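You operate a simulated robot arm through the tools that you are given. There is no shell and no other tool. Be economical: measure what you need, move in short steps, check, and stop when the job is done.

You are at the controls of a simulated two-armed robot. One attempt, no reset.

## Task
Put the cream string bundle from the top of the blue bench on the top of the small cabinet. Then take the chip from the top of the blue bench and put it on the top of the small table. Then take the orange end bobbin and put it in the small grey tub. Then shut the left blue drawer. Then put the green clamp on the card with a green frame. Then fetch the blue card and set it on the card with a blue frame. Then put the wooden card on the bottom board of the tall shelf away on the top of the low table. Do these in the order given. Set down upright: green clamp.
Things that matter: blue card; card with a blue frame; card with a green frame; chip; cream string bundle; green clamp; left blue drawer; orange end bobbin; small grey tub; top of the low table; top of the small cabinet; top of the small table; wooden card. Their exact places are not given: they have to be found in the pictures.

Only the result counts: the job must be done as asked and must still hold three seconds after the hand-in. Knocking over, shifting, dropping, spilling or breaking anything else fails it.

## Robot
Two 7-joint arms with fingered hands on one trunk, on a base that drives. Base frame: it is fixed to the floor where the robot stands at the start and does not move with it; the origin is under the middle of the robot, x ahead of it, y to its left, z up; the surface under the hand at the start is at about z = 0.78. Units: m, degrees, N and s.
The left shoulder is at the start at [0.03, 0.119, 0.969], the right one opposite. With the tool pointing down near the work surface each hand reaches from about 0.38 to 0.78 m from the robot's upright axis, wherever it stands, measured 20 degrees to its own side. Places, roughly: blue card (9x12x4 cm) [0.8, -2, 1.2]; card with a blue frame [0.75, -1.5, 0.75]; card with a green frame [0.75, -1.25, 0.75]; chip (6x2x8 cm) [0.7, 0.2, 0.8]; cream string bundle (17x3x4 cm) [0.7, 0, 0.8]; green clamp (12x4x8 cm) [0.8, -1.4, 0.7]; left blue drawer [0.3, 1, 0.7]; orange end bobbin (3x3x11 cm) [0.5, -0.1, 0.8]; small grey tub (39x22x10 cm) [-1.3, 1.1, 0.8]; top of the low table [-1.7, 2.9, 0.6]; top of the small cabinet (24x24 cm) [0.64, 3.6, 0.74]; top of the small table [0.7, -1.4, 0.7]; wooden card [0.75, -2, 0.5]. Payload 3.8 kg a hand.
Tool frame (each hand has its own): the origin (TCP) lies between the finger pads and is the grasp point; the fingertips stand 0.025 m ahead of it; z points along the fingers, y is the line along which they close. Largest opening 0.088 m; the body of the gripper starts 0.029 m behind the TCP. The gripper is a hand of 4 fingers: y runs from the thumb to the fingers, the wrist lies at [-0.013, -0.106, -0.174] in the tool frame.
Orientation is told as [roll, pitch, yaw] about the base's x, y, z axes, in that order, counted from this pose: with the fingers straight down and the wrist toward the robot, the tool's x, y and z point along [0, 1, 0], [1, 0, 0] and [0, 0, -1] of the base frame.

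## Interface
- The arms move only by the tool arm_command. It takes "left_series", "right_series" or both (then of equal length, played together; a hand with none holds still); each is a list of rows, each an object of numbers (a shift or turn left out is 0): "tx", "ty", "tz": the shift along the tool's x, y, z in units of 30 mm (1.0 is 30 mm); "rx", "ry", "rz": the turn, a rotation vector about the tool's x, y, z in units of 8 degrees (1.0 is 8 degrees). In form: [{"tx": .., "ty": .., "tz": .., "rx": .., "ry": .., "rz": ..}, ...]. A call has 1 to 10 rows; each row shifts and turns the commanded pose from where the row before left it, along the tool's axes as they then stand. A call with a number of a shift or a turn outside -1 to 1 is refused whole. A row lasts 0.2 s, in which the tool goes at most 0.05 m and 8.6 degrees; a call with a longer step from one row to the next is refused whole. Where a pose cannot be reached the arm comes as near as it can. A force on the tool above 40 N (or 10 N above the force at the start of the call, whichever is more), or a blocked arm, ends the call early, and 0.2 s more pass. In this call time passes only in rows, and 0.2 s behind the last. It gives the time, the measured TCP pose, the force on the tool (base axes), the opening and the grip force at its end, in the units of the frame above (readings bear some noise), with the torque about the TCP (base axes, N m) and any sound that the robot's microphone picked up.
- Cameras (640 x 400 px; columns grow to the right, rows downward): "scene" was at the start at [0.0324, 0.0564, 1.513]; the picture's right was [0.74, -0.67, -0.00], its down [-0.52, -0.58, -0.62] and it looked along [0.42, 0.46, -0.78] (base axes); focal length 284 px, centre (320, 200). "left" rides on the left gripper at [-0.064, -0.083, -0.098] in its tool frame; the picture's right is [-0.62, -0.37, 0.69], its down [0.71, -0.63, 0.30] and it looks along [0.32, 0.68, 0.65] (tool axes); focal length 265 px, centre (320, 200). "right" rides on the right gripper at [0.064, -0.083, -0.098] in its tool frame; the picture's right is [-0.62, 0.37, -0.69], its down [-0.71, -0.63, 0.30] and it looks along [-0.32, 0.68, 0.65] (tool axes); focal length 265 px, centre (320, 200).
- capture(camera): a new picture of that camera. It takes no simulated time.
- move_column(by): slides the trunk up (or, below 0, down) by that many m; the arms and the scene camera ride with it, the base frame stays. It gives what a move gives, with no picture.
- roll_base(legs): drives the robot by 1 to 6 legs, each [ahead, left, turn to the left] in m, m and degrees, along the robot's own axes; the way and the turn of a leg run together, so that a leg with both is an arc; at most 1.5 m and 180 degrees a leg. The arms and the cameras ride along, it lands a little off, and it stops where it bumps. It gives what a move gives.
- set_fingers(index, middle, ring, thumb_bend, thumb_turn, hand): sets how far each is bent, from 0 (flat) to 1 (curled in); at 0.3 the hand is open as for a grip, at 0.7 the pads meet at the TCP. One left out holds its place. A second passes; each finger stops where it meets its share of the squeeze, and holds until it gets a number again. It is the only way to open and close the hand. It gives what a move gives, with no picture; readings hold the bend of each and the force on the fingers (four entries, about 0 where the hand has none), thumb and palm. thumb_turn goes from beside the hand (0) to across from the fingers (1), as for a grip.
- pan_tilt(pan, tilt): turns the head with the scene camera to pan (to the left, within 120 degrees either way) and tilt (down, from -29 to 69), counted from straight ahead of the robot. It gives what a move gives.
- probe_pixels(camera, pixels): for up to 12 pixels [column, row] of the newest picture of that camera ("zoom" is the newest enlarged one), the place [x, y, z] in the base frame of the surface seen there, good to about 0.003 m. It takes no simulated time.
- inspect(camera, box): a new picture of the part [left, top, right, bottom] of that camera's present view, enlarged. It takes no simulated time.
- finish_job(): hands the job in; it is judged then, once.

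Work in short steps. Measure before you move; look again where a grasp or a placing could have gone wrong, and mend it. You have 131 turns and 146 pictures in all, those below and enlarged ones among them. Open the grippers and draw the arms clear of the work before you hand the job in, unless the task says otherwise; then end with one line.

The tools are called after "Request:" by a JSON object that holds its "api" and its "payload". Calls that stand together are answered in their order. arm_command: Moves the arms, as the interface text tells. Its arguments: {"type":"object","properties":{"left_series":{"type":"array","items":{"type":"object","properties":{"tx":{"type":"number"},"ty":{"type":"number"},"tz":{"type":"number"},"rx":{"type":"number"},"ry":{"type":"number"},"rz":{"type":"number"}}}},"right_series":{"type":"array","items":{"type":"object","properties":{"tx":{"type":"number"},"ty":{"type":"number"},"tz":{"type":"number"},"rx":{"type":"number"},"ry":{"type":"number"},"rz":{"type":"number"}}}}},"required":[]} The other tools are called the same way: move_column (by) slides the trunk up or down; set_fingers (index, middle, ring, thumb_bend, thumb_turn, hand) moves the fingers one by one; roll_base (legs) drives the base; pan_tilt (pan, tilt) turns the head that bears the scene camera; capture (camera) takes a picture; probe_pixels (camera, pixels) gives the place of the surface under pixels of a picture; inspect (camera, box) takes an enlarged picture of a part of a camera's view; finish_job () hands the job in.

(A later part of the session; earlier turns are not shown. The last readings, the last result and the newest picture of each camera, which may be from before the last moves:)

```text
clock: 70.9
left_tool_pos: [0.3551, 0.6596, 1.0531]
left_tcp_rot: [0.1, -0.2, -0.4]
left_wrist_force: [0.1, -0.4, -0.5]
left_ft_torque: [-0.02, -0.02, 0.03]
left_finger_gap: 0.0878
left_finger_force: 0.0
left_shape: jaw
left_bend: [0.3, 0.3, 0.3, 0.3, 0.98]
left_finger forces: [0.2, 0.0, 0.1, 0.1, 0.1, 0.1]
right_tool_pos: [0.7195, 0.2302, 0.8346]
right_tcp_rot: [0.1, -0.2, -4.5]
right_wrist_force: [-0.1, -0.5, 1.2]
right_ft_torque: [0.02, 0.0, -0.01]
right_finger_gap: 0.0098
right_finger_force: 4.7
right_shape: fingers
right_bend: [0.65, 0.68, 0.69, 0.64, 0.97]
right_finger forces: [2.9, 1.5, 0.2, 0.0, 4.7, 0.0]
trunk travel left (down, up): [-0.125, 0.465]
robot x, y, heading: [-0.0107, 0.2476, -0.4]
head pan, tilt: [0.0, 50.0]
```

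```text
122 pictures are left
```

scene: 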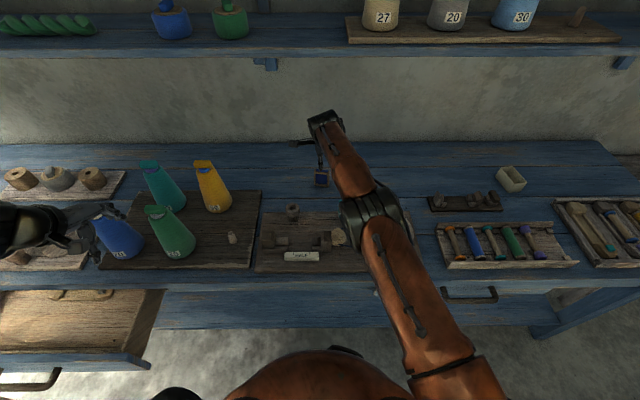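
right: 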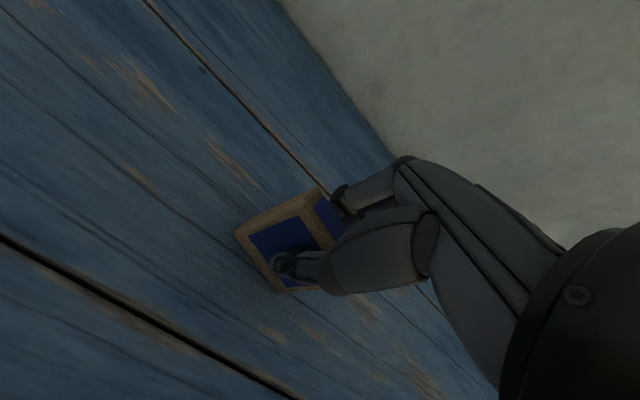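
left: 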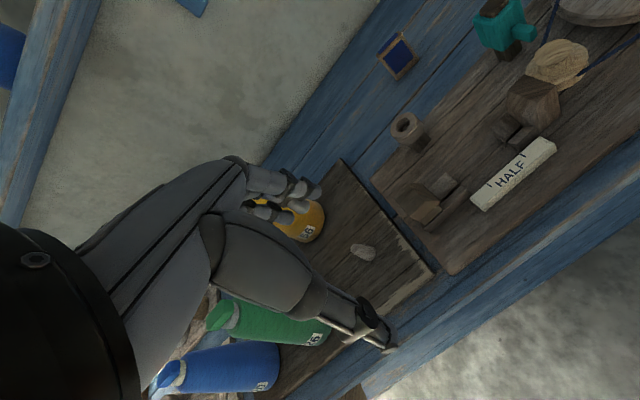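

Contact made but lightly; tighten and lift.

Request:
{"api": "set_fingers", "payload": {"hand": "right", "index": 0.8, "middle": 0.8, "ring": 0.8, "thumb_bend": 0.8}}

Request:
{"api": "arm_command", "payload": {"right_series": [{"tz": -0.7}, {"tz": -1}, {"tz": -1}, {"tz": -1, "ty": -0.7}, {"tz": -1, "ty": -0.7}, {"tz": -1, "ty": -0.7}, {"tz": -0.8, "ty": -1}, {"ty": -1}, {}]}}

Request:
{"api": "capture", "payload": {"camera": "right"}}

Request:
{"api": "pan_tilt", "payload": {"pan": -75, "tilt": 20}}

Request:
{"api": "capture", "payload": {"camera": "scene"}}

```text
clock: 71.9
left_tool_pos: [0.3558, 0.659, 1.0528]
left_tcp_rot: [0.1, -0.1, -0.2]
left_wrist_force: [-0.6, 0.2, 0.1]
left_ft_torque: [-0.03, 0.03, -0.02]
left_finger_gap: 0.0881
left_finger_force: 0.1
left_shape: jaw
left_bend: [0.3, 0.3, 0.3, 0.3, 0.98]
left_finger forces: [0.0, 0.1, 0.0, 0.0, 0.0, 0.0]
right_tool_pos: [0.7198, 0.2291, 0.8344]
right_tcp_rot: [0.1, -0.1, -4.6]
right_wrist_force: [0.6, -0.3, 2.0]
right_ft_torque: [-0.05, 0.02, -0.02]
right_finger_gap: 0.0086
right_finger_force: 19.5
right_shape: fingers
right_bend: [0.74, 0.78, 0.8, 0.66, 0.92]
right_finger forces: [11.1, 8.6, 0.2, 0.1, 19.5, 0.0]
trunk travel left (down, up): [-0.125, 0.465]
robot x, y, heading: [-0.0106, 0.2471, -0.5]
head pan, tilt: [0.0, 50.0]
```

```text
clock: 73.9
left_tool_pos: [0.3552, 0.6588, 1.0529]
left_tcp_rot: [0.1, 0.0, -0.3]
left_wrist_force: [0.8, 0.1, -0.4]
left_ft_torque: [0.04, 0.03, 0.01]
left_finger_gap: 0.0879
left_finger_force: 0.1
left_shape: jaw
left_bend: [0.3, 0.3, 0.3, 0.3, 0.98]
left_finger forces: [0.1, 0.0, 0.1, 0.0, 0.0, 0.0]
right_tool_pos: [0.597, 0.2384, 1.0283]
right_tcp_rot: [0.1, 0.0, -4.6]
right_wrist_force: [0.3, 0.3, 0.1]
right_ft_torque: [0.02, 0.0, -0.03]
right_finger_gap: 0.0089
right_finger_force: 19.0
right_shape: fingers
right_bend: [0.74, 0.78, 0.8, 0.67, 0.92]
right_finger forces: [11.3, 7.6, 0.0, 0.0, 18.9, 0.1]
trunk travel left (down, up): [-0.125, 0.465]
robot x, y, heading: [-0.013, 0.247, -0.7]
head pan, tilt: [0.0, 50.0]
```

```text
121 pictures are left
```

right: 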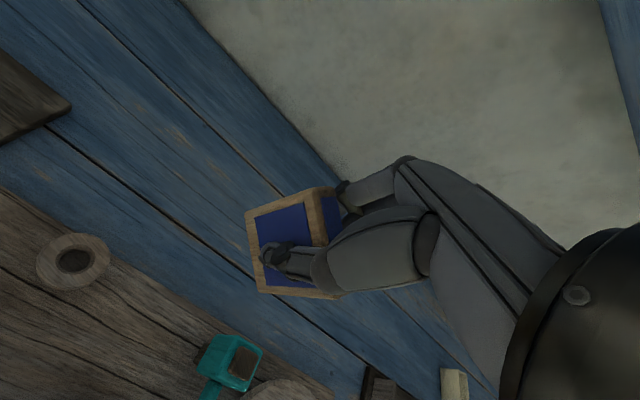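

```text
clock: 75.4
left_tool_pos: [0.3552, 0.6589, 1.0522]
left_tcp_rot: [0.1, -0.1, -0.3]
left_wrist_force: [0.5, 0.9, 0.4]
left_ft_torque: [-0.03, 0.0, -0.02]
left_finger_gap: 0.0878
left_finger_force: 0.2
left_shape: jaw
left_bend: [0.3, 0.3, 0.3, 0.3, 0.98]
left_finger forces: [0.0, 0.0, 0.0, 0.1, 0.1, 0.1]
right_tool_pos: [0.5956, 0.2383, 1.0283]
right_tcp_rot: [0.1, 0.0, -4.6]
right_wrist_force: [-0.5, -0.5, 0.1]
right_ft_torque: [0.01, 0.0, -0.02]
right_finger_gap: 0.0088
right_finger_force: 19.4
right_shape: fingers
right_bend: [0.74, 0.78, 0.8, 0.67, 0.92]
right_finger forces: [11.4, 7.5, 0.0, 0.1, 18.9, 0.0]
trunk travel left (down, up): [-0.125, 0.465]
robot x, y, heading: [-0.0099, 0.2463, -0.2]
head pan, tilt: [-75.0, 20.0]
```

```text
120 pictures are left
```

scene: 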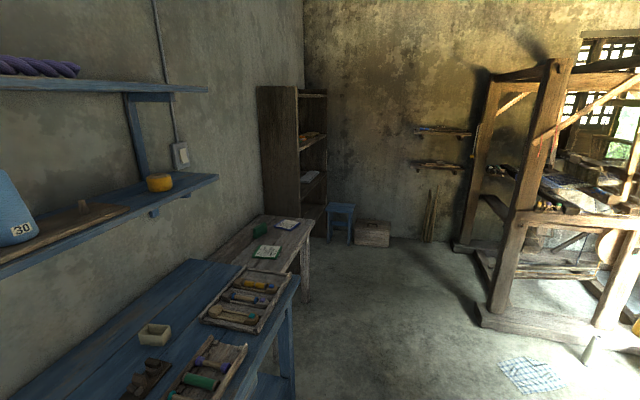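

Held. The small table is at (270,235), with the tall shelf beyond it. Probe corners to plan the drive.

Request:
{"api": "probe_pixels", "payload": {"camera": "scene", "pixels": [[298, 275], [312, 222], [262, 216], [268, 250], [287, 224], [262, 231], [500, 325], [480, 255], [530, 375], [345, 225], [297, 225], [235, 250]]}}

Request:
{"api": "inspect", "payload": {"camera": "scene", "box": [200, 180, 360, 280]}}

```text
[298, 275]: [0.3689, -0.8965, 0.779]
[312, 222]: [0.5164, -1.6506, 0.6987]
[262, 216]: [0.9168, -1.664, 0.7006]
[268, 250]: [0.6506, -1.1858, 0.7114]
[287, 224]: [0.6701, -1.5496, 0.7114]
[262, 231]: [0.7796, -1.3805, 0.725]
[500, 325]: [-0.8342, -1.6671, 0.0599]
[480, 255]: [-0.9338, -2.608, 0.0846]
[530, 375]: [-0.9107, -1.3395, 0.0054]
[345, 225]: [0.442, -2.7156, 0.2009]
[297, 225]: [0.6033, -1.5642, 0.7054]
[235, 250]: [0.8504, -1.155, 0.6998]
```

```text
4.00 times, centred on (280, 230) of scene
```

zoom: 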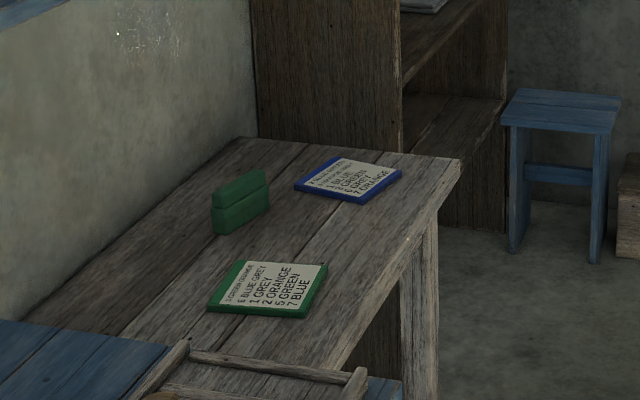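

Cards with green frame ≈(0.65,-1.2), blue frame ≈(0.66,-1.55), clamp ≈(0.79,-1.38). I'll set the chip between at about (0.60,-1.375). Drive there.

Request:
{"api": "roll_base", "payload": {"legs": [[-0.18, 0, 0], [0, -1.5, 0], [0.16, 0, 0]]}}

Request:
{"api": "pan_tilt", "payload": {"pan": -5, "tilt": 50}}

Request:
{"api": "capture", "payload": {"camera": "scene"}}

Request:
{"api": "capture", "payload": {"camera": "right"}}

```text
clock: 84.9
left_tool_pos: [0.3307, -0.8149, 1.0517]
left_tcp_rot: [0.2, 0.0, 0.7]
left_wrist_force: [0.8, -0.6, -0.5]
left_ft_torque: [0.0, 0.02, 0.02]
left_finger_gap: 0.0878
left_finger_force: 0.0
left_shape: jaw
left_bend: [0.3, 0.3, 0.3, 0.3, 0.98]
left_finger forces: [0.0, 0.0, 0.0, 0.0, 0.0, 0.0]
right_tool_pos: [0.5804, -1.231, 1.0283]
right_tcp_rot: [0.2, 0.0, -3.5]
right_wrist_force: [0.1, -0.7, -0.7]
right_ft_torque: [0.0, 0.01, 0.03]
right_finger_gap: 0.0085
right_finger_force: 19.0
right_shape: fingers
right_bend: [0.74, 0.78, 0.8, 0.67, 0.92]
right_finger forces: [11.3, 7.6, 0.1, 0.0, 18.9, 0.1]
trunk travel left (down, up): [-0.125, 0.465]
robot x, y, heading: [-0.0256, -1.2343, 0.3]
head pan, tilt: [-75.0, 20.0]
```

```text
clock: 86.3
left_tool_pos: [0.3312, -0.8164, 1.0515]
left_tcp_rot: [0.1, -0.1, 0.8]
left_wrist_force: [-0.3, 0.5, -0.4]
left_ft_torque: [-0.01, 0.01, 0.02]
left_finger_gap: 0.0879
left_finger_force: 0.1
left_shape: jaw
left_bend: [0.3, 0.3, 0.3, 0.3, 0.98]
left_finger forces: [0.2, 0.0, 0.0, 0.0, 0.0, 0.0]
right_tool_pos: [0.5793, -1.2314, 1.0301]
right_tcp_rot: [0.1, -0.1, -3.6]
right_wrist_force: [-0.7, 0.3, 0.1]
right_ft_torque: [0.0, 0.02, -0.01]
right_finger_gap: 0.0088
right_finger_force: 18.2
right_shape: fingers
right_bend: [0.74, 0.78, 0.8, 0.67, 0.92]
right_finger forces: [11.4, 7.5, 0.1, 0.0, 18.8, 0.0]
trunk travel left (down, up): [-0.125, 0.465]
robot x, y, heading: [-0.025, -1.238, 0.2]
head pan, tilt: [-5.0, 50.0]
```

```text
118 pictures are left
```

scene: 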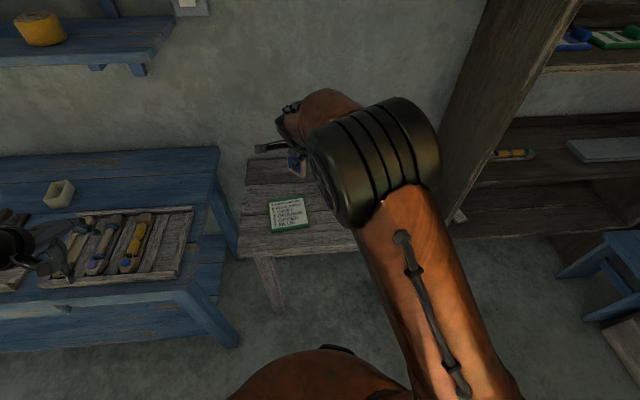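

```text
117 pictures are left
```

right: 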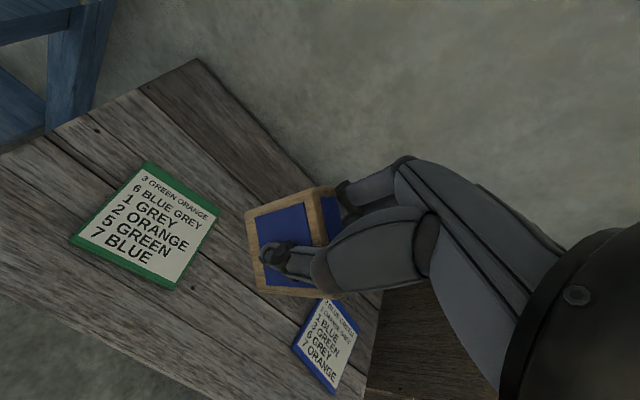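

Probe the cards' corners in the right picture.

Request:
{"api": "probe_pixels", "payload": {"camera": "right", "pixels": [[146, 163], [218, 214], [178, 287], [73, 240], [292, 347], [334, 390], [330, 302], [358, 335], [240, 290], [250, 320]]}}

```text
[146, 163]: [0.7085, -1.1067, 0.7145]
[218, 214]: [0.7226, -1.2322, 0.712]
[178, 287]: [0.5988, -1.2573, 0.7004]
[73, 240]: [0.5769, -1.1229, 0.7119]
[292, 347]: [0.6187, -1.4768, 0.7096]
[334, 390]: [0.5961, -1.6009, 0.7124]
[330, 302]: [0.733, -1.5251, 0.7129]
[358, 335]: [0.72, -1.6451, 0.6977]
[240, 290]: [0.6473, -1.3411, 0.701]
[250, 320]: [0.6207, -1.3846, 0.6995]
```

Free spot at (0.60,-1.37). Move over and lower to TCP z≈0.757.

Request:
{"api": "arm_command", "payload": {"right_series": [{"tx": -0.92, "ty": 0.19, "tz": 0.5}, {"tx": -0.92, "ty": 0.19, "tz": 0.5}, {"tx": -0.92, "ty": 0.19, "tz": 0.6}, {"tx": -0.92, "ty": 0.19, "tz": 0.6}, {"tx": -0.92, "ty": 0.19, "tz": 0.6}, {"tz": 1}, {"tz": 1}, {"tz": 1}, {"tz": 1}, {"tz": 0.9}]}}

Request:
{"api": "capture", "payload": {"camera": "right"}}

```text
clock: 88.5
left_tool_pos: [0.3308, -0.8151, 1.0528]
left_tcp_rot: [0.1, -0.1, 0.8]
left_wrist_force: [-0.1, -0.1, -0.1]
left_ft_torque: [-0.02, -0.01, -0.01]
left_finger_gap: 0.0878
left_finger_force: 0.0
left_shape: jaw
left_bend: [0.3, 0.3, 0.3, 0.3, 0.98]
left_finger forces: [0.0, 0.0, 0.0, 0.0, 0.0, 0.0]
right_tool_pos: [0.5987, -1.3697, 0.7986]
right_tcp_rot: [0.1, -0.1, -3.6]
right_wrist_force: [0.0, -0.3, 0.4]
right_ft_torque: [-0.03, 0.0, 0.0]
right_finger_gap: 0.0089
right_finger_force: 18.6
right_shape: fingers
right_bend: [0.74, 0.78, 0.8, 0.67, 0.92]
right_finger forces: [11.4, 7.6, 0.0, 0.0, 18.7, 0.0]
trunk travel left (down, up): [-0.125, 0.465]
robot x, y, heading: [-0.0312, -1.2332, 0.7]
head pan, tilt: [-5.0, 50.0]
```

```text
116 pictures are left
```

right: 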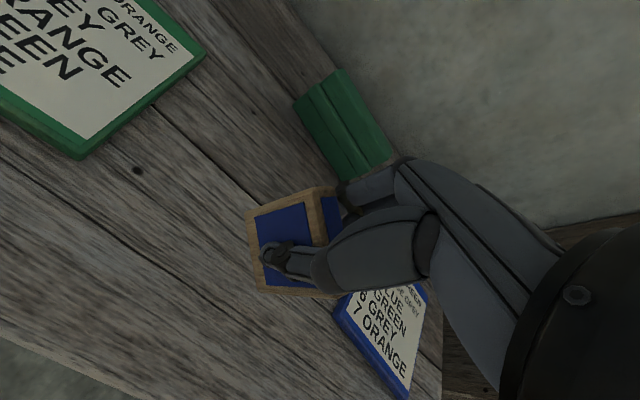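

Clear of both cards and the clamp. Lower the last 4 cm.

Request:
{"api": "arm_command", "payload": {"right_series": [{"tz": 0.5}, {"tz": 0.5}, {"tz": 0.3}, {"tz": 0.15}, {}]}}

```text
clock: 89.7
left_tool_pos: [0.3312, -0.8144, 1.0525]
left_tcp_rot: [0.1, -0.1, 0.7]
left_wrist_force: [0.9, 0.5, -0.6]
left_ft_torque: [0.01, 0.0, 0.01]
left_finger_gap: 0.088
left_finger_force: 0.0
left_shape: jaw
left_bend: [0.3, 0.3, 0.3, 0.3, 0.98]
left_finger forces: [0.1, 0.0, 0.1, 0.0, 0.0, 0.1]
right_tool_pos: [0.6014, -1.3711, 0.7542]
right_tcp_rot: [0.1, -0.2, -3.6]
right_wrist_force: [0.3, 1.5, 2.7]
right_ft_torque: [-0.02, 0.07, -0.02]
right_finger_gap: 0.0083
right_finger_force: 19.5
right_shape: fingers
right_bend: [0.74, 0.78, 0.8, 0.67, 0.92]
right_finger forces: [11.7, 7.2, 0.0, 0.0, 18.9, 0.1]
trunk travel left (down, up): [-0.125, 0.465]
robot x, y, heading: [-0.027, -1.2406, 0.5]
head pan, tilt: [-5.0, 50.0]
```

Contact felt (2.7 N). Open and rise straight up.

Request:
{"api": "set_fingers", "payload": {"hand": "right", "index": 0.3, "middle": 0.3, "ring": 0.3, "thumb_bend": 0.3}}

Request:
{"api": "arm_command", "payload": {"right_series": [{"tz": -0.5}, {"tz": -1}, {"tz": -1}, {"tz": -1}, {"tz": -1}, {"tz": -1}, {"tz": -1}, {"tz": -1}, {"tz": -1, "tx": 1}, {"tz": -0.8, "tx": 1}]}}

Request:
{"api": "capture", "payload": {"camera": "right"}}

```text
clock: 90.7
left_tool_pos: [0.331, -0.8163, 1.0514]
left_tcp_rot: [0.1, -0.1, 0.7]
left_wrist_force: [0.0, -0.1, 0.4]
left_ft_torque: [0.0, -0.02, -0.01]
left_finger_gap: 0.0879
left_finger_force: 0.0
left_shape: jaw
left_bend: [0.3, 0.3, 0.3, 0.3, 0.98]
left_finger forces: [0.1, 0.1, 0.0, 0.0, 0.2, 0.0]
right_tool_pos: [0.5998, -1.3706, 0.754]
right_tcp_rot: [0.2, -0.1, -3.6]
right_wrist_force: [0.0, 0.0, 0.2]
right_ft_torque: [0.02, 0.0, 0.0]
right_finger_gap: 0.0844
right_finger_force: 0.1
right_shape: fingers
right_bend: [0.3, 0.3, 0.3, 0.3, 0.97]
right_finger forces: [0.0, 0.1, 0.0, 0.0, 0.0, 0.1]
trunk travel left (down, up): [-0.125, 0.465]
robot x, y, heading: [-0.0296, -1.2358, 0.4]
head pan, tilt: [-5.0, 50.0]
```

```text
clock: 92.9
left_tool_pos: [0.3295, -0.8147, 1.0516]
left_tcp_rot: [0.2, -0.1, 0.8]
left_wrist_force: [-0.7, 0.0, 0.2]
left_ft_torque: [-0.01, 0.0, 0.01]
left_finger_gap: 0.0877
left_finger_force: 0.1
left_shape: jaw
left_bend: [0.3, 0.3, 0.3, 0.3, 0.98]
left_finger forces: [0.0, 0.0, 0.0, 0.0, 0.1, 0.0]
right_tool_pos: [0.602, -1.3115, 1.0338]
right_tcp_rot: [0.0, 0.0, -3.5]
right_wrist_force: [0.1, 0.5, 0.1]
right_ft_torque: [0.01, -0.01, 0.02]
right_finger_gap: 0.0842
right_finger_force: 0.1
right_shape: fingers
right_bend: [0.3, 0.3, 0.3, 0.3, 0.97]
right_finger forces: [0.1, 0.0, 0.1, 0.0, 0.0, 0.1]
trunk travel left (down, up): [-0.125, 0.465]
robot x, y, heading: [-0.0264, -1.2354, 0.1]
head pan, tilt: [-5.0, 50.0]
```

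```text
115 pictures are left
```

right: 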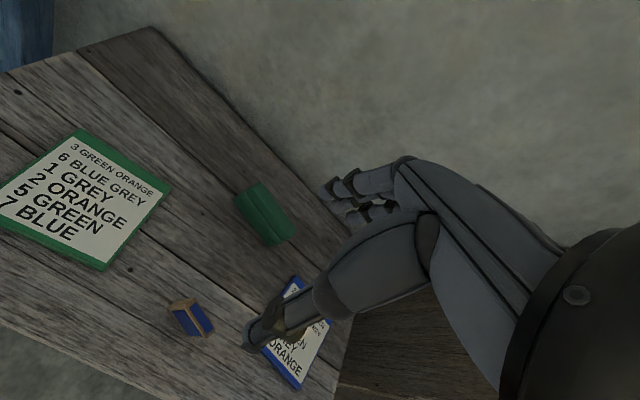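

Chip stands well. Now drive back to the bench at y≈0.05 for the bobbin tray.

Request:
{"api": "roll_base", "payload": {"legs": [[-0.15, 0, 0], [0, 1.3, 0], [0.12, 0, 0]]}}

Request:
{"api": "pan_tilt", "payload": {"pan": -15, "tilt": 55}}

Request:
{"api": "capture", "payload": {"camera": "scene"}}

Request:
{"api": "capture", "payload": {"camera": "right"}}

```text
clock: 101.2
left_tool_pos: [0.2985, 0.4594, 1.051]
left_tcp_rot: [0.1, 0.0, 0.4]
left_wrist_force: [-1.0, 0.5, -1.1]
left_ft_torque: [0.02, 0.02, 0.0]
left_finger_gap: 0.0878
left_finger_force: 0.1
left_shape: jaw
left_bend: [0.3, 0.3, 0.3, 0.3, 0.98]
left_finger forces: [0.0, 0.0, 0.0, 0.1, 0.0, 0.1]
right_tool_pos: [0.5689, -0.0402, 1.0335]
right_tcp_rot: [0.1, 0.1, -3.9]
right_wrist_force: [-0.2, 0.9, -0.2]
right_ft_torque: [0.01, 0.05, -0.05]
right_finger_gap: 0.0847
right_finger_force: 0.0
right_shape: fingers
right_bend: [0.3, 0.3, 0.3, 0.3, 0.97]
right_finger forces: [0.0, 0.1, 0.0, 0.1, 0.0, 0.1]
trunk travel left (down, up): [-0.125, 0.465]
robot x, y, heading: [-0.0619, 0.0395, 0.1]
head pan, tilt: [-5.0, 50.0]
```

```text
clock: 101.9
left_tool_pos: [0.2967, 0.4584, 1.052]
left_tcp_rot: [0.1, 0.0, 0.4]
left_wrist_force: [0.2, 0.0, -0.1]
left_ft_torque: [-0.03, 0.0, -0.02]
left_finger_gap: 0.0879
left_finger_force: 0.0
left_shape: jaw
left_bend: [0.3, 0.3, 0.3, 0.3, 0.98]
left_finger forces: [0.0, 0.0, 0.1, 0.1, 0.0, 0.0]
right_tool_pos: [0.5672, -0.0392, 1.035]
right_tcp_rot: [0.1, -0.1, -3.8]
right_wrist_force: [0.5, -0.7, -0.9]
right_ft_torque: [0.0, 0.01, 0.0]
right_finger_gap: 0.0841
right_finger_force: 0.0
right_shape: fingers
right_bend: [0.3, 0.3, 0.3, 0.3, 0.97]
right_finger forces: [0.1, 0.0, 0.0, 0.1, 0.1, 0.0]
trunk travel left (down, up): [-0.125, 0.465]
robot x, y, heading: [-0.0628, 0.042, -0.2]
head pan, tilt: [-15.0, 55.0]
```

```text
114 pictures are left
```

scene: 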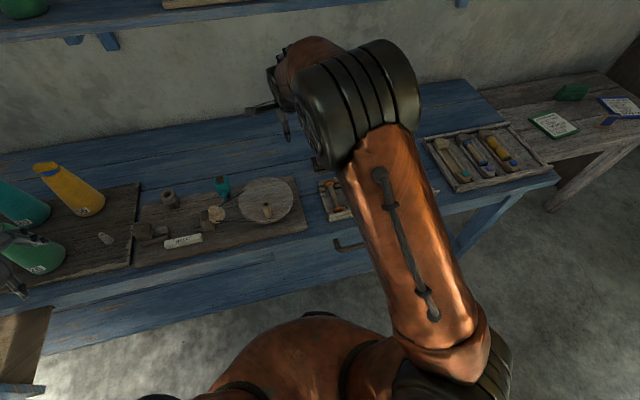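

```text
113 pictures are left
```

right: 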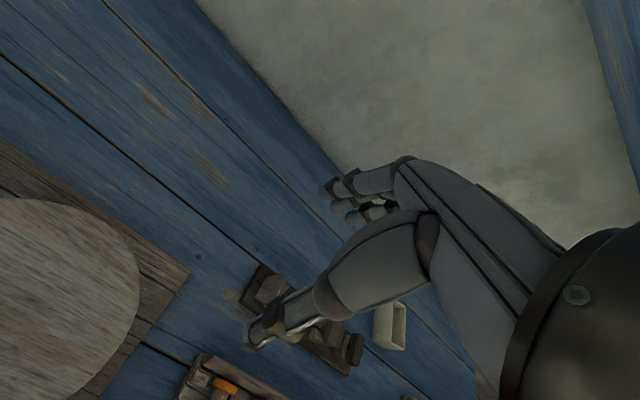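

The orange bobbin shows at (225,385) of the right view. Pull the hand back 10 cm to see it.

Request:
{"api": "arm_command", "payload": {"right_series": [{"ty": -0.95}, {"ty": -0.95}, {"ty": -0.95}, {"ty": -0.95, "tx": -0.5}, {}]}}

Request:
{"api": "capture", "payload": {"camera": "right"}}

Request:
{"api": "capture", "payload": {"camera": "scene"}}

```text
clock: 103.1
left_tool_pos: [0.2979, 0.4585, 1.0515]
left_tcp_rot: [0.0, -0.1, 0.4]
left_wrist_force: [0.2, -0.1, 0.6]
left_ft_torque: [0.02, 0.02, -0.02]
left_finger_gap: 0.0879
left_finger_force: 0.1
left_shape: jaw
left_bend: [0.3, 0.3, 0.3, 0.3, 0.98]
left_finger forces: [0.0, 0.0, 0.0, 0.0, 0.0, 0.0]
right_tool_pos: [0.4536, -0.0484, 1.038]
right_tcp_rot: [-0.1, 0.0, -3.9]
right_wrist_force: [0.4, -0.1, -0.7]
right_ft_torque: [0.03, 0.01, 0.04]
right_finger_gap: 0.0846
right_finger_force: 0.0
right_shape: fingers
right_bend: [0.3, 0.3, 0.3, 0.3, 0.97]
right_finger forces: [0.0, 0.1, 0.1, 0.1, 0.0, 0.1]
trunk travel left (down, up): [-0.125, 0.465]
robot x, y, heading: [-0.0617, 0.0406, 0.0]
head pan, tilt: [-15.0, 55.0]
```

```text
112 pictures are left
```

right: 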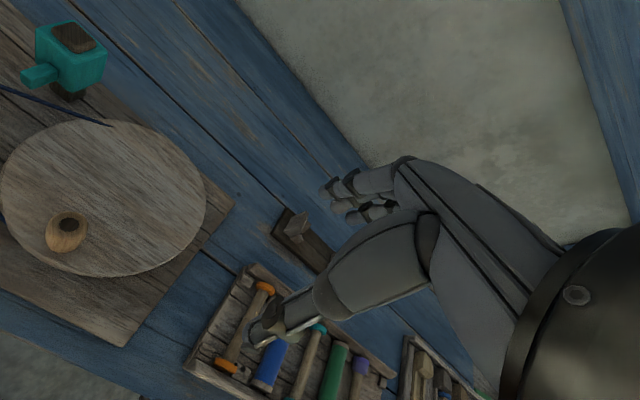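

```text
111 pictures are left
```

scene: 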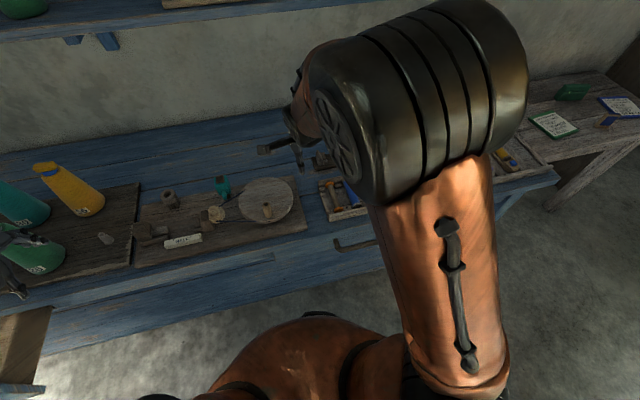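

The orange-ended bobbin spans (265,288)–(225,368). Zoom and probe.

Request:
{"api": "inspect", "payload": {"camera": "right", "box": [180, 250, 380, 400]}}

Request:
{"api": "probe_pixels", "payload": {"camera": "right", "pixels": [[264, 287], [240, 325], [226, 366], [245, 330], [255, 350], [225, 335], [190, 362], [252, 272], [268, 372], [210, 350]]}}

```text
2.67 times, centred on (280, 325) of right
```

zoom: 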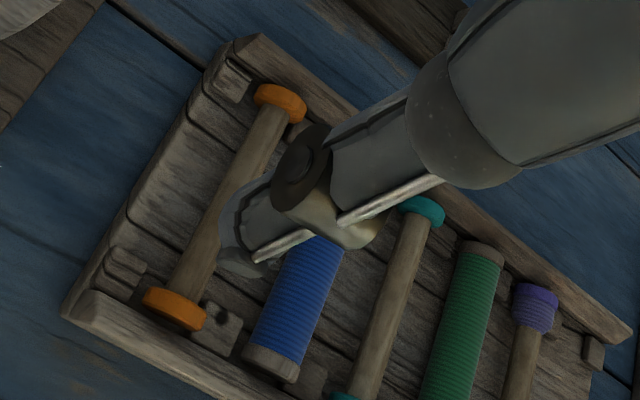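

```text
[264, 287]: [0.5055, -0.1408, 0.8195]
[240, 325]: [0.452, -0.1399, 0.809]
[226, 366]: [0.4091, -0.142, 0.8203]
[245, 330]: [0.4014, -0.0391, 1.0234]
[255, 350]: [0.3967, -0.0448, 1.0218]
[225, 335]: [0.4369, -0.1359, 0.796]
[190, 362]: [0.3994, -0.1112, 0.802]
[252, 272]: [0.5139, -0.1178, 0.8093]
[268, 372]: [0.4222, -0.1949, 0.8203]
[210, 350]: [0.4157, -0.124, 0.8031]
```

Bobbin lies along x at (0.457,-0.141), shaft z≈0.808, with the blue neighbour about 5 cm to the right. I turn the hand to yaw 90 (thumb on the right) at height.

Request:
{"api": "arm_command", "payload": {"right_series": [{"rz": -1}, {"rz": -1}, {"rz": -1}, {"rz": -1}, {"rz": -1}, {"rz": -1}, {"rz": -1}, {"rz": -1}, {"rz": -1}, {"rz": -1}]}}

Request:
{"api": "set_fingers", "payload": {"hand": "right", "index": 0.47, "middle": 0.47, "ring": 0.47, "thumb_bend": 0.52}}

Request:
{"api": "arm_command", "payload": {"right_series": [{"rz": -0.9}, {"rz": -0.85}, {"ty": -1, "tz": 0.9}, {"ty": -1, "tz": 0.9}, {"ty": -1, "tz": 0.9}, {"tz": 0.9}, {}]}}

Request:
{"api": "capture", "payload": {"camera": "right"}}

Request:
{"api": "capture", "payload": {"camera": "scene"}}

```text
clock: 105.3
left_tool_pos: [0.2983, 0.4585, 1.0521]
left_tcp_rot: [0.1, -0.1, 0.4]
left_wrist_force: [-0.1, 0.7, 0.3]
left_ft_torque: [0.01, 0.0, -0.02]
left_finger_gap: 0.0879
left_finger_force: 0.1
left_shape: jaw
left_bend: [0.3, 0.3, 0.3, 0.3, 0.98]
left_finger forces: [0.0, 0.0, 0.0, 0.0, 0.0, 0.0]
right_tool_pos: [0.4531, -0.0474, 1.0346]
right_tcp_rot: [0.1, 0.0, 76.3]
right_wrist_force: [0.0, 0.0, 0.4]
right_ft_torque: [0.0, -0.03, 0.04]
right_finger_gap: 0.0847
right_finger_force: 0.1
right_shape: fingers
right_bend: [0.3, 0.3, 0.3, 0.3, 0.97]
right_finger forces: [0.0, 0.1, 0.0, 0.0, 0.0, 0.0]
trunk travel left (down, up): [-0.125, 0.465]
robot x, y, heading: [-0.0654, 0.039, 0.2]
head pan, tilt: [-15.0, 55.0]
```

```text
clock: 106.3
left_tool_pos: [0.2976, 0.4581, 1.0524]
left_tcp_rot: [0.2, -0.1, 0.4]
left_wrist_force: [0.7, 0.1, -0.1]
left_ft_torque: [0.01, 0.0, 0.01]
left_finger_gap: 0.0881
left_finger_force: 0.0
left_shape: jaw
left_bend: [0.3, 0.3, 0.3, 0.3, 0.98]
left_finger forces: [0.0, 0.0, 0.0, 0.0, 0.0, 0.0]
right_tool_pos: [0.4531, -0.0463, 1.0348]
right_tcp_rot: [0.0, -0.1, 76.2]
right_wrist_force: [-0.1, 0.5, -0.5]
right_ft_torque: [-0.02, -0.02, 0.04]
right_finger_gap: 0.0437
right_finger_force: 0.0
right_shape: fingers
right_bend: [0.47, 0.47, 0.47, 0.52, 0.97]
right_finger forces: [0.1, 0.0, 0.0, 0.0, 0.0, 0.1]
trunk travel left (down, up): [-0.125, 0.465]
robot x, y, heading: [-0.0643, 0.0399, -0.0]
head pan, tilt: [-15.0, 55.0]
```

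```text
clock: 107.9
left_tool_pos: [0.2973, 0.4581, 1.0522]
left_tcp_rot: [0.1, -0.2, 0.4]
left_wrist_force: [0.1, -0.3, 0.2]
left_ft_torque: [-0.02, 0.0, 0.0]
left_finger_gap: 0.0879
left_finger_force: 0.1
left_shape: jaw
left_bend: [0.3, 0.3, 0.3, 0.3, 0.98]
left_finger forces: [0.1, 0.0, 0.1, 0.0, 0.1, 0.0]
right_tool_pos: [0.45, -0.1368, 0.9276]
right_tcp_rot: [0.0, -0.1, 90.2]
right_wrist_force: [0.0, 0.3, -0.1]
right_ft_torque: [0.01, 0.02, 0.04]
right_finger_gap: 0.0436
right_finger_force: 0.1
right_shape: fingers
right_bend: [0.47, 0.47, 0.47, 0.52, 0.97]
right_finger forces: [0.1, 0.1, 0.1, 0.0, 0.0, 0.0]
trunk travel left (down, up): [-0.125, 0.465]
robot x, y, heading: [-0.0617, 0.0384, 0.2]
head pan, tilt: [-15.0, 55.0]
```

```text
109 pictures are left
```

right: 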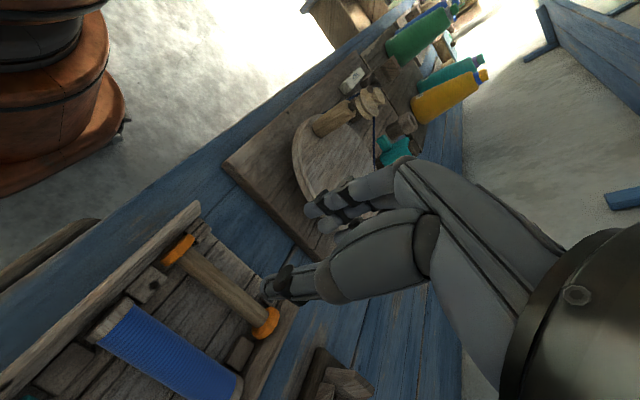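

```text
108 pictures are left
```

scene: 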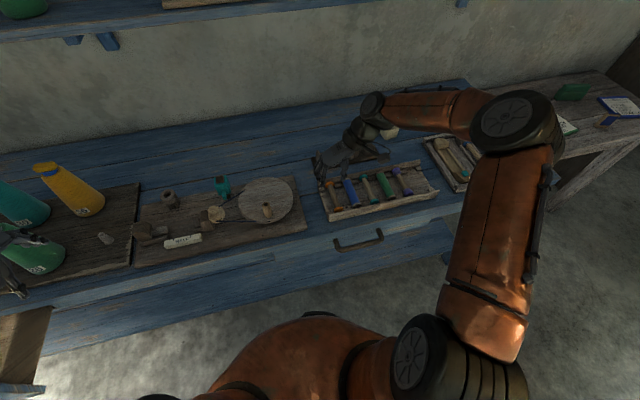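

Probe bobbin and neighbour again from this nearer view.

Request:
{"api": "probe_pixels", "payload": {"camera": "right", "pixels": [[178, 248], [266, 326], [222, 288], [229, 281], [215, 295], [115, 318], [180, 345], [190, 335], [200, 320], [215, 262], [240, 350], [235, 250]]}}

Request:
{"api": "inspect", "payload": {"camera": "right", "box": [80, 190, 320, 400]}}

```text
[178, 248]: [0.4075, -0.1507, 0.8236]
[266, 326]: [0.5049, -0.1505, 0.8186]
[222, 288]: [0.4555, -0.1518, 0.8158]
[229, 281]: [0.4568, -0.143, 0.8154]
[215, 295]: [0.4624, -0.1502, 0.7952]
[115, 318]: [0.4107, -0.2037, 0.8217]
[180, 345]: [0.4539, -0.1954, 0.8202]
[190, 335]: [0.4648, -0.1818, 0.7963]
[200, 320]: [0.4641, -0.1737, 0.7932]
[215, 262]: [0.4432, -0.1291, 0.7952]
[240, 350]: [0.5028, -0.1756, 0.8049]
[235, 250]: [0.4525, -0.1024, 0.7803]
```

```text
1.90 times, centred on (200, 295) of right
```

zoom: 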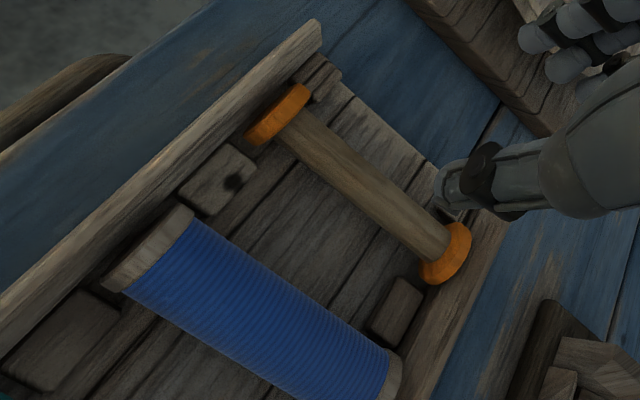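

Shaft centre y≈-0.147, blue edge ≈-0.18. Narrow the thumb slightly, align, and lower in two stages.

Request:
{"api": "set_fingers", "payload": {"hand": "right", "thumb_bend": 0.55}}

Request:
{"api": "arm_command", "payload": {"right_series": [{"tx": -0.2, "ty": -0.32, "tz": 0.6}, {"tz": 0.9}, {"tz": 0.6}, {}]}}

Request:
{"api": "inspect", "payload": {"camera": "right", "box": [120, 190, 400, 400]}}

```text
clock: 108.9
left_tool_pos: [0.2969, 0.4583, 1.0524]
left_tcp_rot: [0.1, -0.1, 0.4]
left_wrist_force: [0.7, 0.2, 0.0]
left_ft_torque: [-0.01, 0.02, -0.01]
left_finger_gap: 0.0882
left_finger_force: 0.1
left_shape: jaw
left_bend: [0.3, 0.3, 0.3, 0.3, 0.98]
left_finger forces: [0.1, 0.0, 0.0, 0.0, 0.1, 0.0]
right_tool_pos: [0.451, -0.1372, 0.9282]
right_tcp_rot: [-0.1, -0.1, 90.2]
right_wrist_force: [-0.4, 0.5, 0.2]
right_ft_torque: [-0.02, 0.0, 0.03]
right_finger_gap: 0.04
right_finger_force: 0.0
right_shape: fingers
right_bend: [0.47, 0.47, 0.47, 0.55, 0.97]
right_finger forces: [0.0, 0.0, 0.0, 0.0, 0.1, 0.0]
trunk travel left (down, up): [-0.125, 0.465]
robot x, y, heading: [-0.0629, 0.0457, -0.1]
head pan, tilt: [-15.0, 55.0]
```

```text
clock: 109.9
left_tool_pos: [0.2978, 0.4593, 1.0529]
left_tcp_rot: [0.1, -0.1, 0.5]
left_wrist_force: [-0.6, -0.5, -0.5]
left_ft_torque: [0.0, 0.0, 0.01]
left_finger_gap: 0.088
left_finger_force: 0.1
left_shape: jaw
left_bend: [0.3, 0.3, 0.3, 0.3, 0.98]
left_finger forces: [0.0, 0.0, 0.0, 0.0, 0.0, 0.0]
right_tool_pos: [0.4578, -0.1473, 0.864]
right_tcp_rot: [-0.1, -0.2, 90.1]
right_wrist_force: [-0.3, -0.1, -0.3]
right_ft_torque: [0.01, 0.02, -0.03]
right_finger_gap: 0.0402
right_finger_force: 0.0
right_shape: fingers
right_bend: [0.47, 0.47, 0.47, 0.55, 0.97]
right_finger forces: [0.0, 0.0, 0.0, 0.0, 0.0, 0.1]
trunk travel left (down, up): [-0.125, 0.465]
robot x, y, heading: [-0.0617, 0.0404, -0.0]
head pan, tilt: [-15.0, 55.0]
```

```text
1.90 times, centred on (260, 295) of right
```

zoom: 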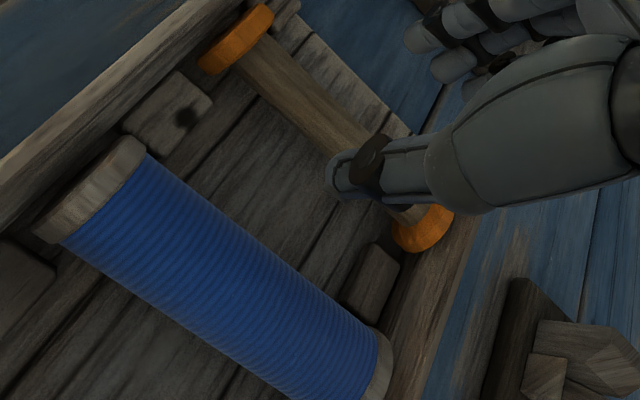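

Check where the thumb tip really is against the shaft.

Request:
{"api": "probe_pixels", "payload": {"camera": "zoom", "pixels": [[345, 180], [355, 195], [335, 165], [300, 100], [420, 40], [450, 65], [470, 90], [250, 255]]}}

```text
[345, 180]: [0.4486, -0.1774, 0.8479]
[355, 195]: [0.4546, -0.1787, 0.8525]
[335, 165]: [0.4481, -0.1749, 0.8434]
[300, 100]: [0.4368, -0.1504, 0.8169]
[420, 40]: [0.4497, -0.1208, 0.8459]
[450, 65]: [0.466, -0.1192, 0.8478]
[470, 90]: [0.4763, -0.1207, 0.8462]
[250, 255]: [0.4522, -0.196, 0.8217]
```

Thumb outer at y≈-0.178, blue edge ≈-0.185. Shift 3 mm left and lower to z≈0.826.

Request:
{"api": "arm_command", "payload": {"right_series": [{"ty": 0.12}, {"tz": 0.5}, {"tz": 0.5}, {"tz": 0.25}, {}]}}

Request:
{"api": "set_fingers", "payload": {"hand": "right", "index": 0.75, "middle": 0.75, "ring": 0.75, "thumb_bend": 0.72}}

Request:
{"api": "capture", "payload": {"camera": "right"}}

```text
clock: 111.1
left_tool_pos: [0.2971, 0.4595, 1.0534]
left_tcp_rot: [0.1, -0.1, 0.4]
left_wrist_force: [-0.1, -0.2, 0.1]
left_ft_torque: [-0.01, -0.03, -0.01]
left_finger_gap: 0.0879
left_finger_force: 0.0
left_shape: jaw
left_bend: [0.3, 0.3, 0.3, 0.3, 0.98]
left_finger forces: [0.0, 0.1, 0.0, 0.0, 0.0, 0.0]
right_tool_pos: [0.4585, -0.1416, 0.8262]
right_tcp_rot: [-0.1, 0.0, 90.2]
right_wrist_force: [0.7, 0.8, 0.3]
right_ft_torque: [-0.01, 0.03, 0.03]
right_finger_gap: 0.0399
right_finger_force: 0.1
right_shape: fingers
right_bend: [0.47, 0.47, 0.47, 0.55, 0.97]
right_finger forces: [0.0, 0.1, 0.0, 0.0, 0.1, 0.0]
trunk travel left (down, up): [-0.125, 0.465]
robot x, y, heading: [-0.0645, 0.0448, 0.1]
head pan, tilt: [-15.0, 55.0]
```

```text
clock: 112.1
left_tool_pos: [0.2977, 0.4586, 1.0524]
left_tcp_rot: [0.1, -0.1, 0.4]
left_wrist_force: [0.8, 0.7, -0.3]
left_ft_torque: [0.01, -0.01, -0.03]
left_finger_gap: 0.088
left_finger_force: 0.1
left_shape: jaw
left_bend: [0.3, 0.3, 0.3, 0.3, 0.98]
left_finger forces: [0.0, 0.0, 0.0, 0.0, 0.1, 0.1]
right_tool_pos: [0.4602, -0.1426, 0.8269]
right_tcp_rot: [0.0, -0.1, 90.2]
right_wrist_force: [0.8, -1.2, 0.9]
right_ft_torque: [-0.06, -0.02, 0.08]
right_finger_gap: 0.0117
right_finger_force: 13.0
right_shape: fingers
right_bend: [0.74, 0.74, 0.74, 0.61, 0.95]
right_finger forces: [6.7, 3.8, 2.6, 0.0, 13.3, 0.1]
trunk travel left (down, up): [-0.125, 0.465]
robot x, y, heading: [-0.0633, 0.0389, -0.1]
head pan, tilt: [-15.0, 55.0]
```

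```text
105 pictures are left
```

right: 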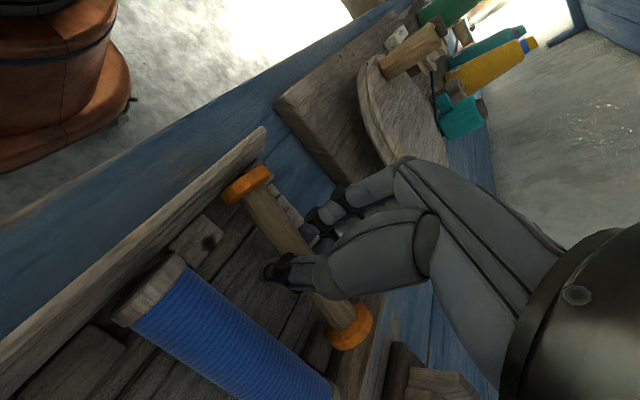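

Gripped (13 N). Tighten slightly, lift and check.

Request:
{"api": "set_fingers", "payload": {"hand": "right", "index": 0.8, "middle": 0.8, "ring": 0.8, "thumb_bend": 0.76}}

Request:
{"api": "arm_command", "payload": {"right_series": [{"tz": -0.5}, {"tz": -1}, {"tz": -1}, {"tz": -1}, {"tz": -1}, {"tz": -1}, {"tz": -1}, {"tz": -0.8}, {}]}}

Request:
{"api": "capture", "payload": {"camera": "right"}}

Request:
{"api": "pan_tilt", "payload": {"pan": 115, "tilt": 30}}

Request:
{"api": "capture", "payload": {"camera": "scene"}}

```text
clock: 113.1
left_tool_pos: [0.2971, 0.4591, 1.0524]
left_tcp_rot: [0.0, -0.1, 0.5]
left_wrist_force: [-0.7, 0.0, 0.0]
left_ft_torque: [0.0, -0.01, -0.04]
left_finger_gap: 0.0878
left_finger_force: 0.0
left_shape: jaw
left_bend: [0.3, 0.3, 0.3, 0.3, 0.98]
left_finger forces: [0.1, 0.0, 0.0, 0.0, 0.0, 0.0]
right_tool_pos: [0.4597, -0.1417, 0.8267]
right_tcp_rot: [-0.1, 0.0, 90.1]
right_wrist_force: [3.5, -1.5, 0.4]
right_ft_torque: [0.0, -0.05, 0.08]
right_finger_gap: 0.0129
right_finger_force: 21.0
right_shape: fingers
right_bend: [0.78, 0.79, 0.79, 0.57, 0.94]
right_finger forces: [12.3, 6.3, 2.8, 0.0, 21.4, 0.0]
trunk travel left (down, up): [-0.125, 0.465]
robot x, y, heading: [-0.0644, 0.0422, 0.2]
head pan, tilt: [-15.0, 55.0]
```

```text
clock: 115.1
left_tool_pos: [0.298, 0.4577, 1.0523]
left_tcp_rot: [0.0, -0.1, 0.4]
left_wrist_force: [0.8, 0.4, -0.9]
left_ft_torque: [-0.02, 0.0, 0.02]
left_finger_gap: 0.0879
left_finger_force: 0.0
left_shape: jaw
left_bend: [0.3, 0.3, 0.3, 0.3, 0.98]
left_finger forces: [0.0, 0.0, 0.0, 0.0, 0.0, 0.1]
right_tool_pos: [0.458, -0.1427, 1.0445]
right_tcp_rot: [-0.1, -0.1, 90.2]
right_wrist_force: [0.3, -0.2, -0.5]
right_ft_torque: [0.0, -0.02, 0.02]
right_finger_gap: 0.0128
right_finger_force: 20.7
right_shape: fingers
right_bend: [0.78, 0.79, 0.79, 0.59, 0.93]
right_finger forces: [13.7, 5.0, 2.2, 0.1, 20.4, 0.1]
trunk travel left (down, up): [-0.125, 0.465]
robot x, y, heading: [-0.0654, 0.0435, -0.0]
head pan, tilt: [-15.0, 55.0]
```

```text
104 pictures are left
```

right: 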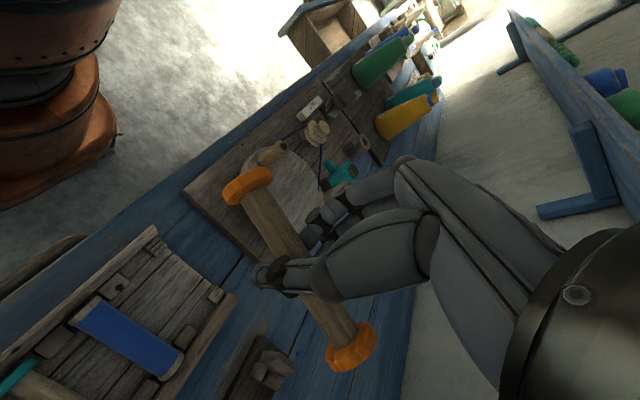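

```text
clock: 117.2
left_tool_pos: [0.2973, 0.4586, 1.0524]
left_tcp_rot: [0.1, -0.1, 0.4]
left_wrist_force: [0.2, 1.3, -0.3]
left_ft_torque: [0.0, 0.01, 0.02]
left_finger_gap: 0.0877
left_finger_force: 0.1
left_shape: jaw
left_bend: [0.3, 0.3, 0.3, 0.3, 0.98]
left_finger forces: [0.0, 0.0, 0.0, 0.0, 0.0, 0.0]
right_tool_pos: [0.4571, -0.1423, 1.0432]
right_tcp_rot: [-0.1, -0.2, 90.1]
right_wrist_force: [0.0, 0.7, 0.6]
right_ft_torque: [0.02, 0.01, 0.01]
right_finger_gap: 0.0126
right_finger_force: 20.5
right_shape: fingers
right_bend: [0.78, 0.79, 0.79, 0.59, 0.93]
right_finger forces: [13.7, 5.0, 2.3, 0.0, 20.3, 0.1]
trunk travel left (down, up): [-0.125, 0.465]
robot x, y, heading: [-0.064, 0.0411, -0.0]
head pan, tilt: [115.0, 30.0]
```

```text
103 pictures are left
```

scene: 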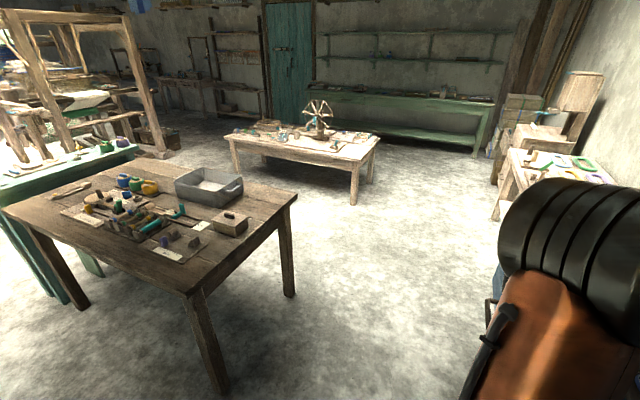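

Bobbin held. Probe tub corners and the wooden box beside it.

Request:
{"api": "probe_pixels", "payload": {"camera": "scene", "pixels": [[176, 182], [205, 170], [242, 182], [225, 205], [205, 187], [218, 208], [240, 215], [297, 197], [190, 295], [180, 210], [215, 180], [378, 145]]}}

Request:
{"api": "inspect", "payload": {"camera": "scene", "box": [150, 150, 310, 260]}}

```text
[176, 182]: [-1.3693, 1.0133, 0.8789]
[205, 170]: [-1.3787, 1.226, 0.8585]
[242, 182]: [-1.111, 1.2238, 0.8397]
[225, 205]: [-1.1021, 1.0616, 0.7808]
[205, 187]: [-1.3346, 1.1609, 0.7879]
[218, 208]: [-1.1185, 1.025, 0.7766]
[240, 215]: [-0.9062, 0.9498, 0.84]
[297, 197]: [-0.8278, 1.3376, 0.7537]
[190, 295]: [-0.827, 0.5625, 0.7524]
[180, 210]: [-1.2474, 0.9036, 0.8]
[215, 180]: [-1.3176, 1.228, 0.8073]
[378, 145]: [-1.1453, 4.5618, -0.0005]
```

```text
3.64 times, centred on (230, 205) of scene
```

zoom: 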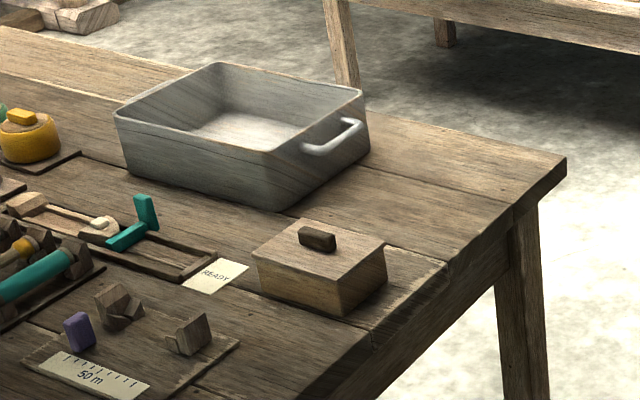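

Tub interior ≈ x -1.44..-1.11, y 1.02..1.23, rim 0.87. I'll approach from its +y side: drive to (-0.3,1.9), turn right 90.

Request:
{"api": "roll_base", "payload": {"legs": [[-0.24, 0, 0], [0, 1.5, 0], [0, 0.36, 0], [0, 0, -90]]}}

```text
clock: 131.6
left_tool_pos: [0.1464, 1.5331, 1.0515]
left_tcp_rot: [0.1, 0.0, -88.1]
left_wrist_force: [0.0, -0.4, -0.5]
left_ft_torque: [0.01, 0.03, -0.02]
left_finger_gap: 0.0881
left_finger_force: 0.1
left_shape: jaw
left_bend: [0.3, 0.3, 0.3, 0.3, 0.98]
left_finger forces: [0.1, 0.0, 0.1, 0.0, 0.0, 0.1]
right_tool_pos: [-0.4508, 1.3562, 1.0454]
right_tcp_rot: [-0.1, -0.1, 1.5]
right_wrist_force: [0.2, -0.4, 0.2]
right_ft_torque: [0.0, -0.03, -0.03]
right_finger_gap: 0.0128
right_finger_force: 20.7
right_shape: fingers
right_bend: [0.78, 0.79, 0.79, 0.59, 0.93]
right_finger forces: [13.7, 4.9, 2.1, 0.0, 20.4, 0.0]
trunk travel left (down, up): [-0.125, 0.465]
robot x, y, heading: [-0.2755, 1.8833, -88.3]
head pan, tilt: [115.0, 30.0]
```

Now strafe along the table's side and look down at the tub.

Request:
{"api": "roll_base", "payload": {"legs": [[0, -0.82, -1.5], [0.1, 0, 0]]}}

Request:
{"api": "pan_tilt", "payload": {"pan": -10, "tilt": 50}}

Request:
{"api": "capture", "payload": {"camera": "scene"}}

Request:
{"api": "capture", "payload": {"camera": "right"}}

```text
clock: 136.8
left_tool_pos: [-0.6832, 1.408, 1.0511]
left_tcp_rot: [0.2, 0.0, -86.5]
left_wrist_force: [0.1, 0.1, 0.3]
left_ft_torque: [0.04, 0.03, 0.03]
left_finger_gap: 0.0881
left_finger_force: 0.1
left_shape: jaw
left_bend: [0.3, 0.3, 0.3, 0.3, 0.98]
left_finger forces: [0.0, 0.0, 0.0, 0.0, 0.0, 0.0]
right_tool_pos: [-1.2742, 1.2157, 1.0436]
right_tcp_rot: [0.0, -0.1, 3.2]
right_wrist_force: [0.1, -0.6, 0.3]
right_ft_torque: [0.04, 0.0, 0.0]
right_finger_gap: 0.0129
right_finger_force: 20.4
right_shape: fingers
right_bend: [0.78, 0.79, 0.79, 0.59, 0.93]
right_finger forces: [13.6, 5.0, 2.2, 0.0, 20.3, 0.0]
trunk travel left (down, up): [-0.125, 0.465]
robot x, y, heading: [-1.1196, 1.7451, -86.6]
head pan, tilt: [115.0, 30.0]
```

```text
clock: 138.8
left_tool_pos: [-0.6841, 1.4093, 1.0517]
left_tcp_rot: [0.1, 0.0, -86.5]
left_wrist_force: [0.5, 0.1, -0.3]
left_ft_torque: [-0.01, 0.0, 0.01]
left_finger_gap: 0.0878
left_finger_force: 0.0
left_shape: jaw
left_bend: [0.3, 0.3, 0.3, 0.3, 0.98]
left_finger forces: [0.1, 0.0, 0.0, 0.0, 0.1, 0.1]
right_tool_pos: [-1.2746, 1.2173, 1.0445]
right_tcp_rot: [0.0, -0.1, 3.2]
right_wrist_force: [-0.9, -1.2, 0.5]
right_ft_torque: [0.01, -0.02, -0.01]
right_finger_gap: 0.0125
right_finger_force: 20.9
right_shape: fingers
right_bend: [0.78, 0.79, 0.79, 0.59, 0.93]
right_finger forces: [13.8, 4.9, 2.0, 0.0, 20.3, 0.1]
trunk travel left (down, up): [-0.125, 0.465]
robot x, y, heading: [-1.1157, 1.747, -86.9]
head pan, tilt: [-10.0, 50.0]
```

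```text
101 pictures are left
```

scene: 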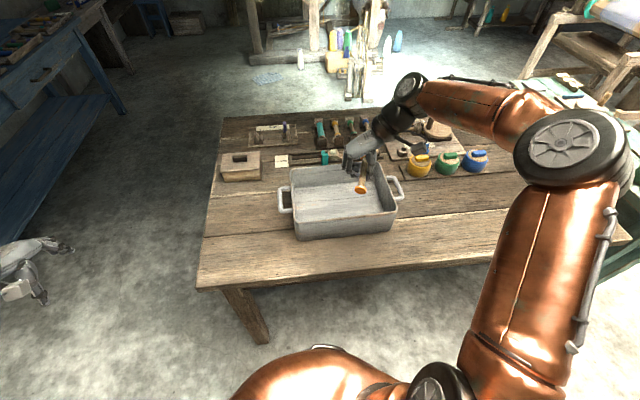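

```text
100 pictures are left
```

right: 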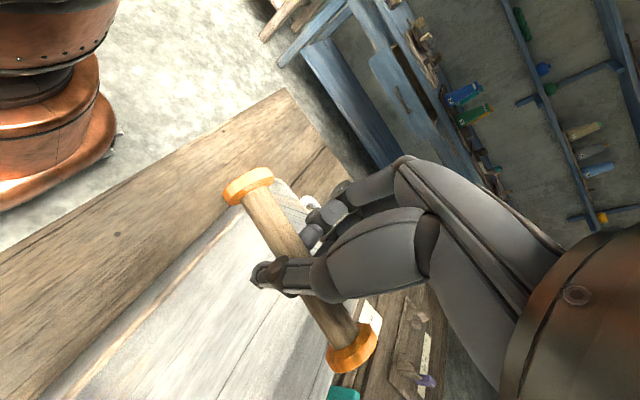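

Probe tub rim corners and floor.

Request:
{"api": "probe_pixels", "payload": {"camera": "scene", "pixels": [[291, 169], [380, 163], [396, 210], [295, 222], [340, 195], [320, 180], [375, 200], [345, 216]]}}

```text
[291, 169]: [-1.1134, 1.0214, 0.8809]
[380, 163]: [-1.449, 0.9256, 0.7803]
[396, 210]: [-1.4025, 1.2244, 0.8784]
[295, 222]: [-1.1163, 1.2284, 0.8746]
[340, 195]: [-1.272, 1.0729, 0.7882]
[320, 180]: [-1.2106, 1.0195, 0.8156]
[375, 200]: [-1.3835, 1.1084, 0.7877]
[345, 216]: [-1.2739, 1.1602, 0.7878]
```

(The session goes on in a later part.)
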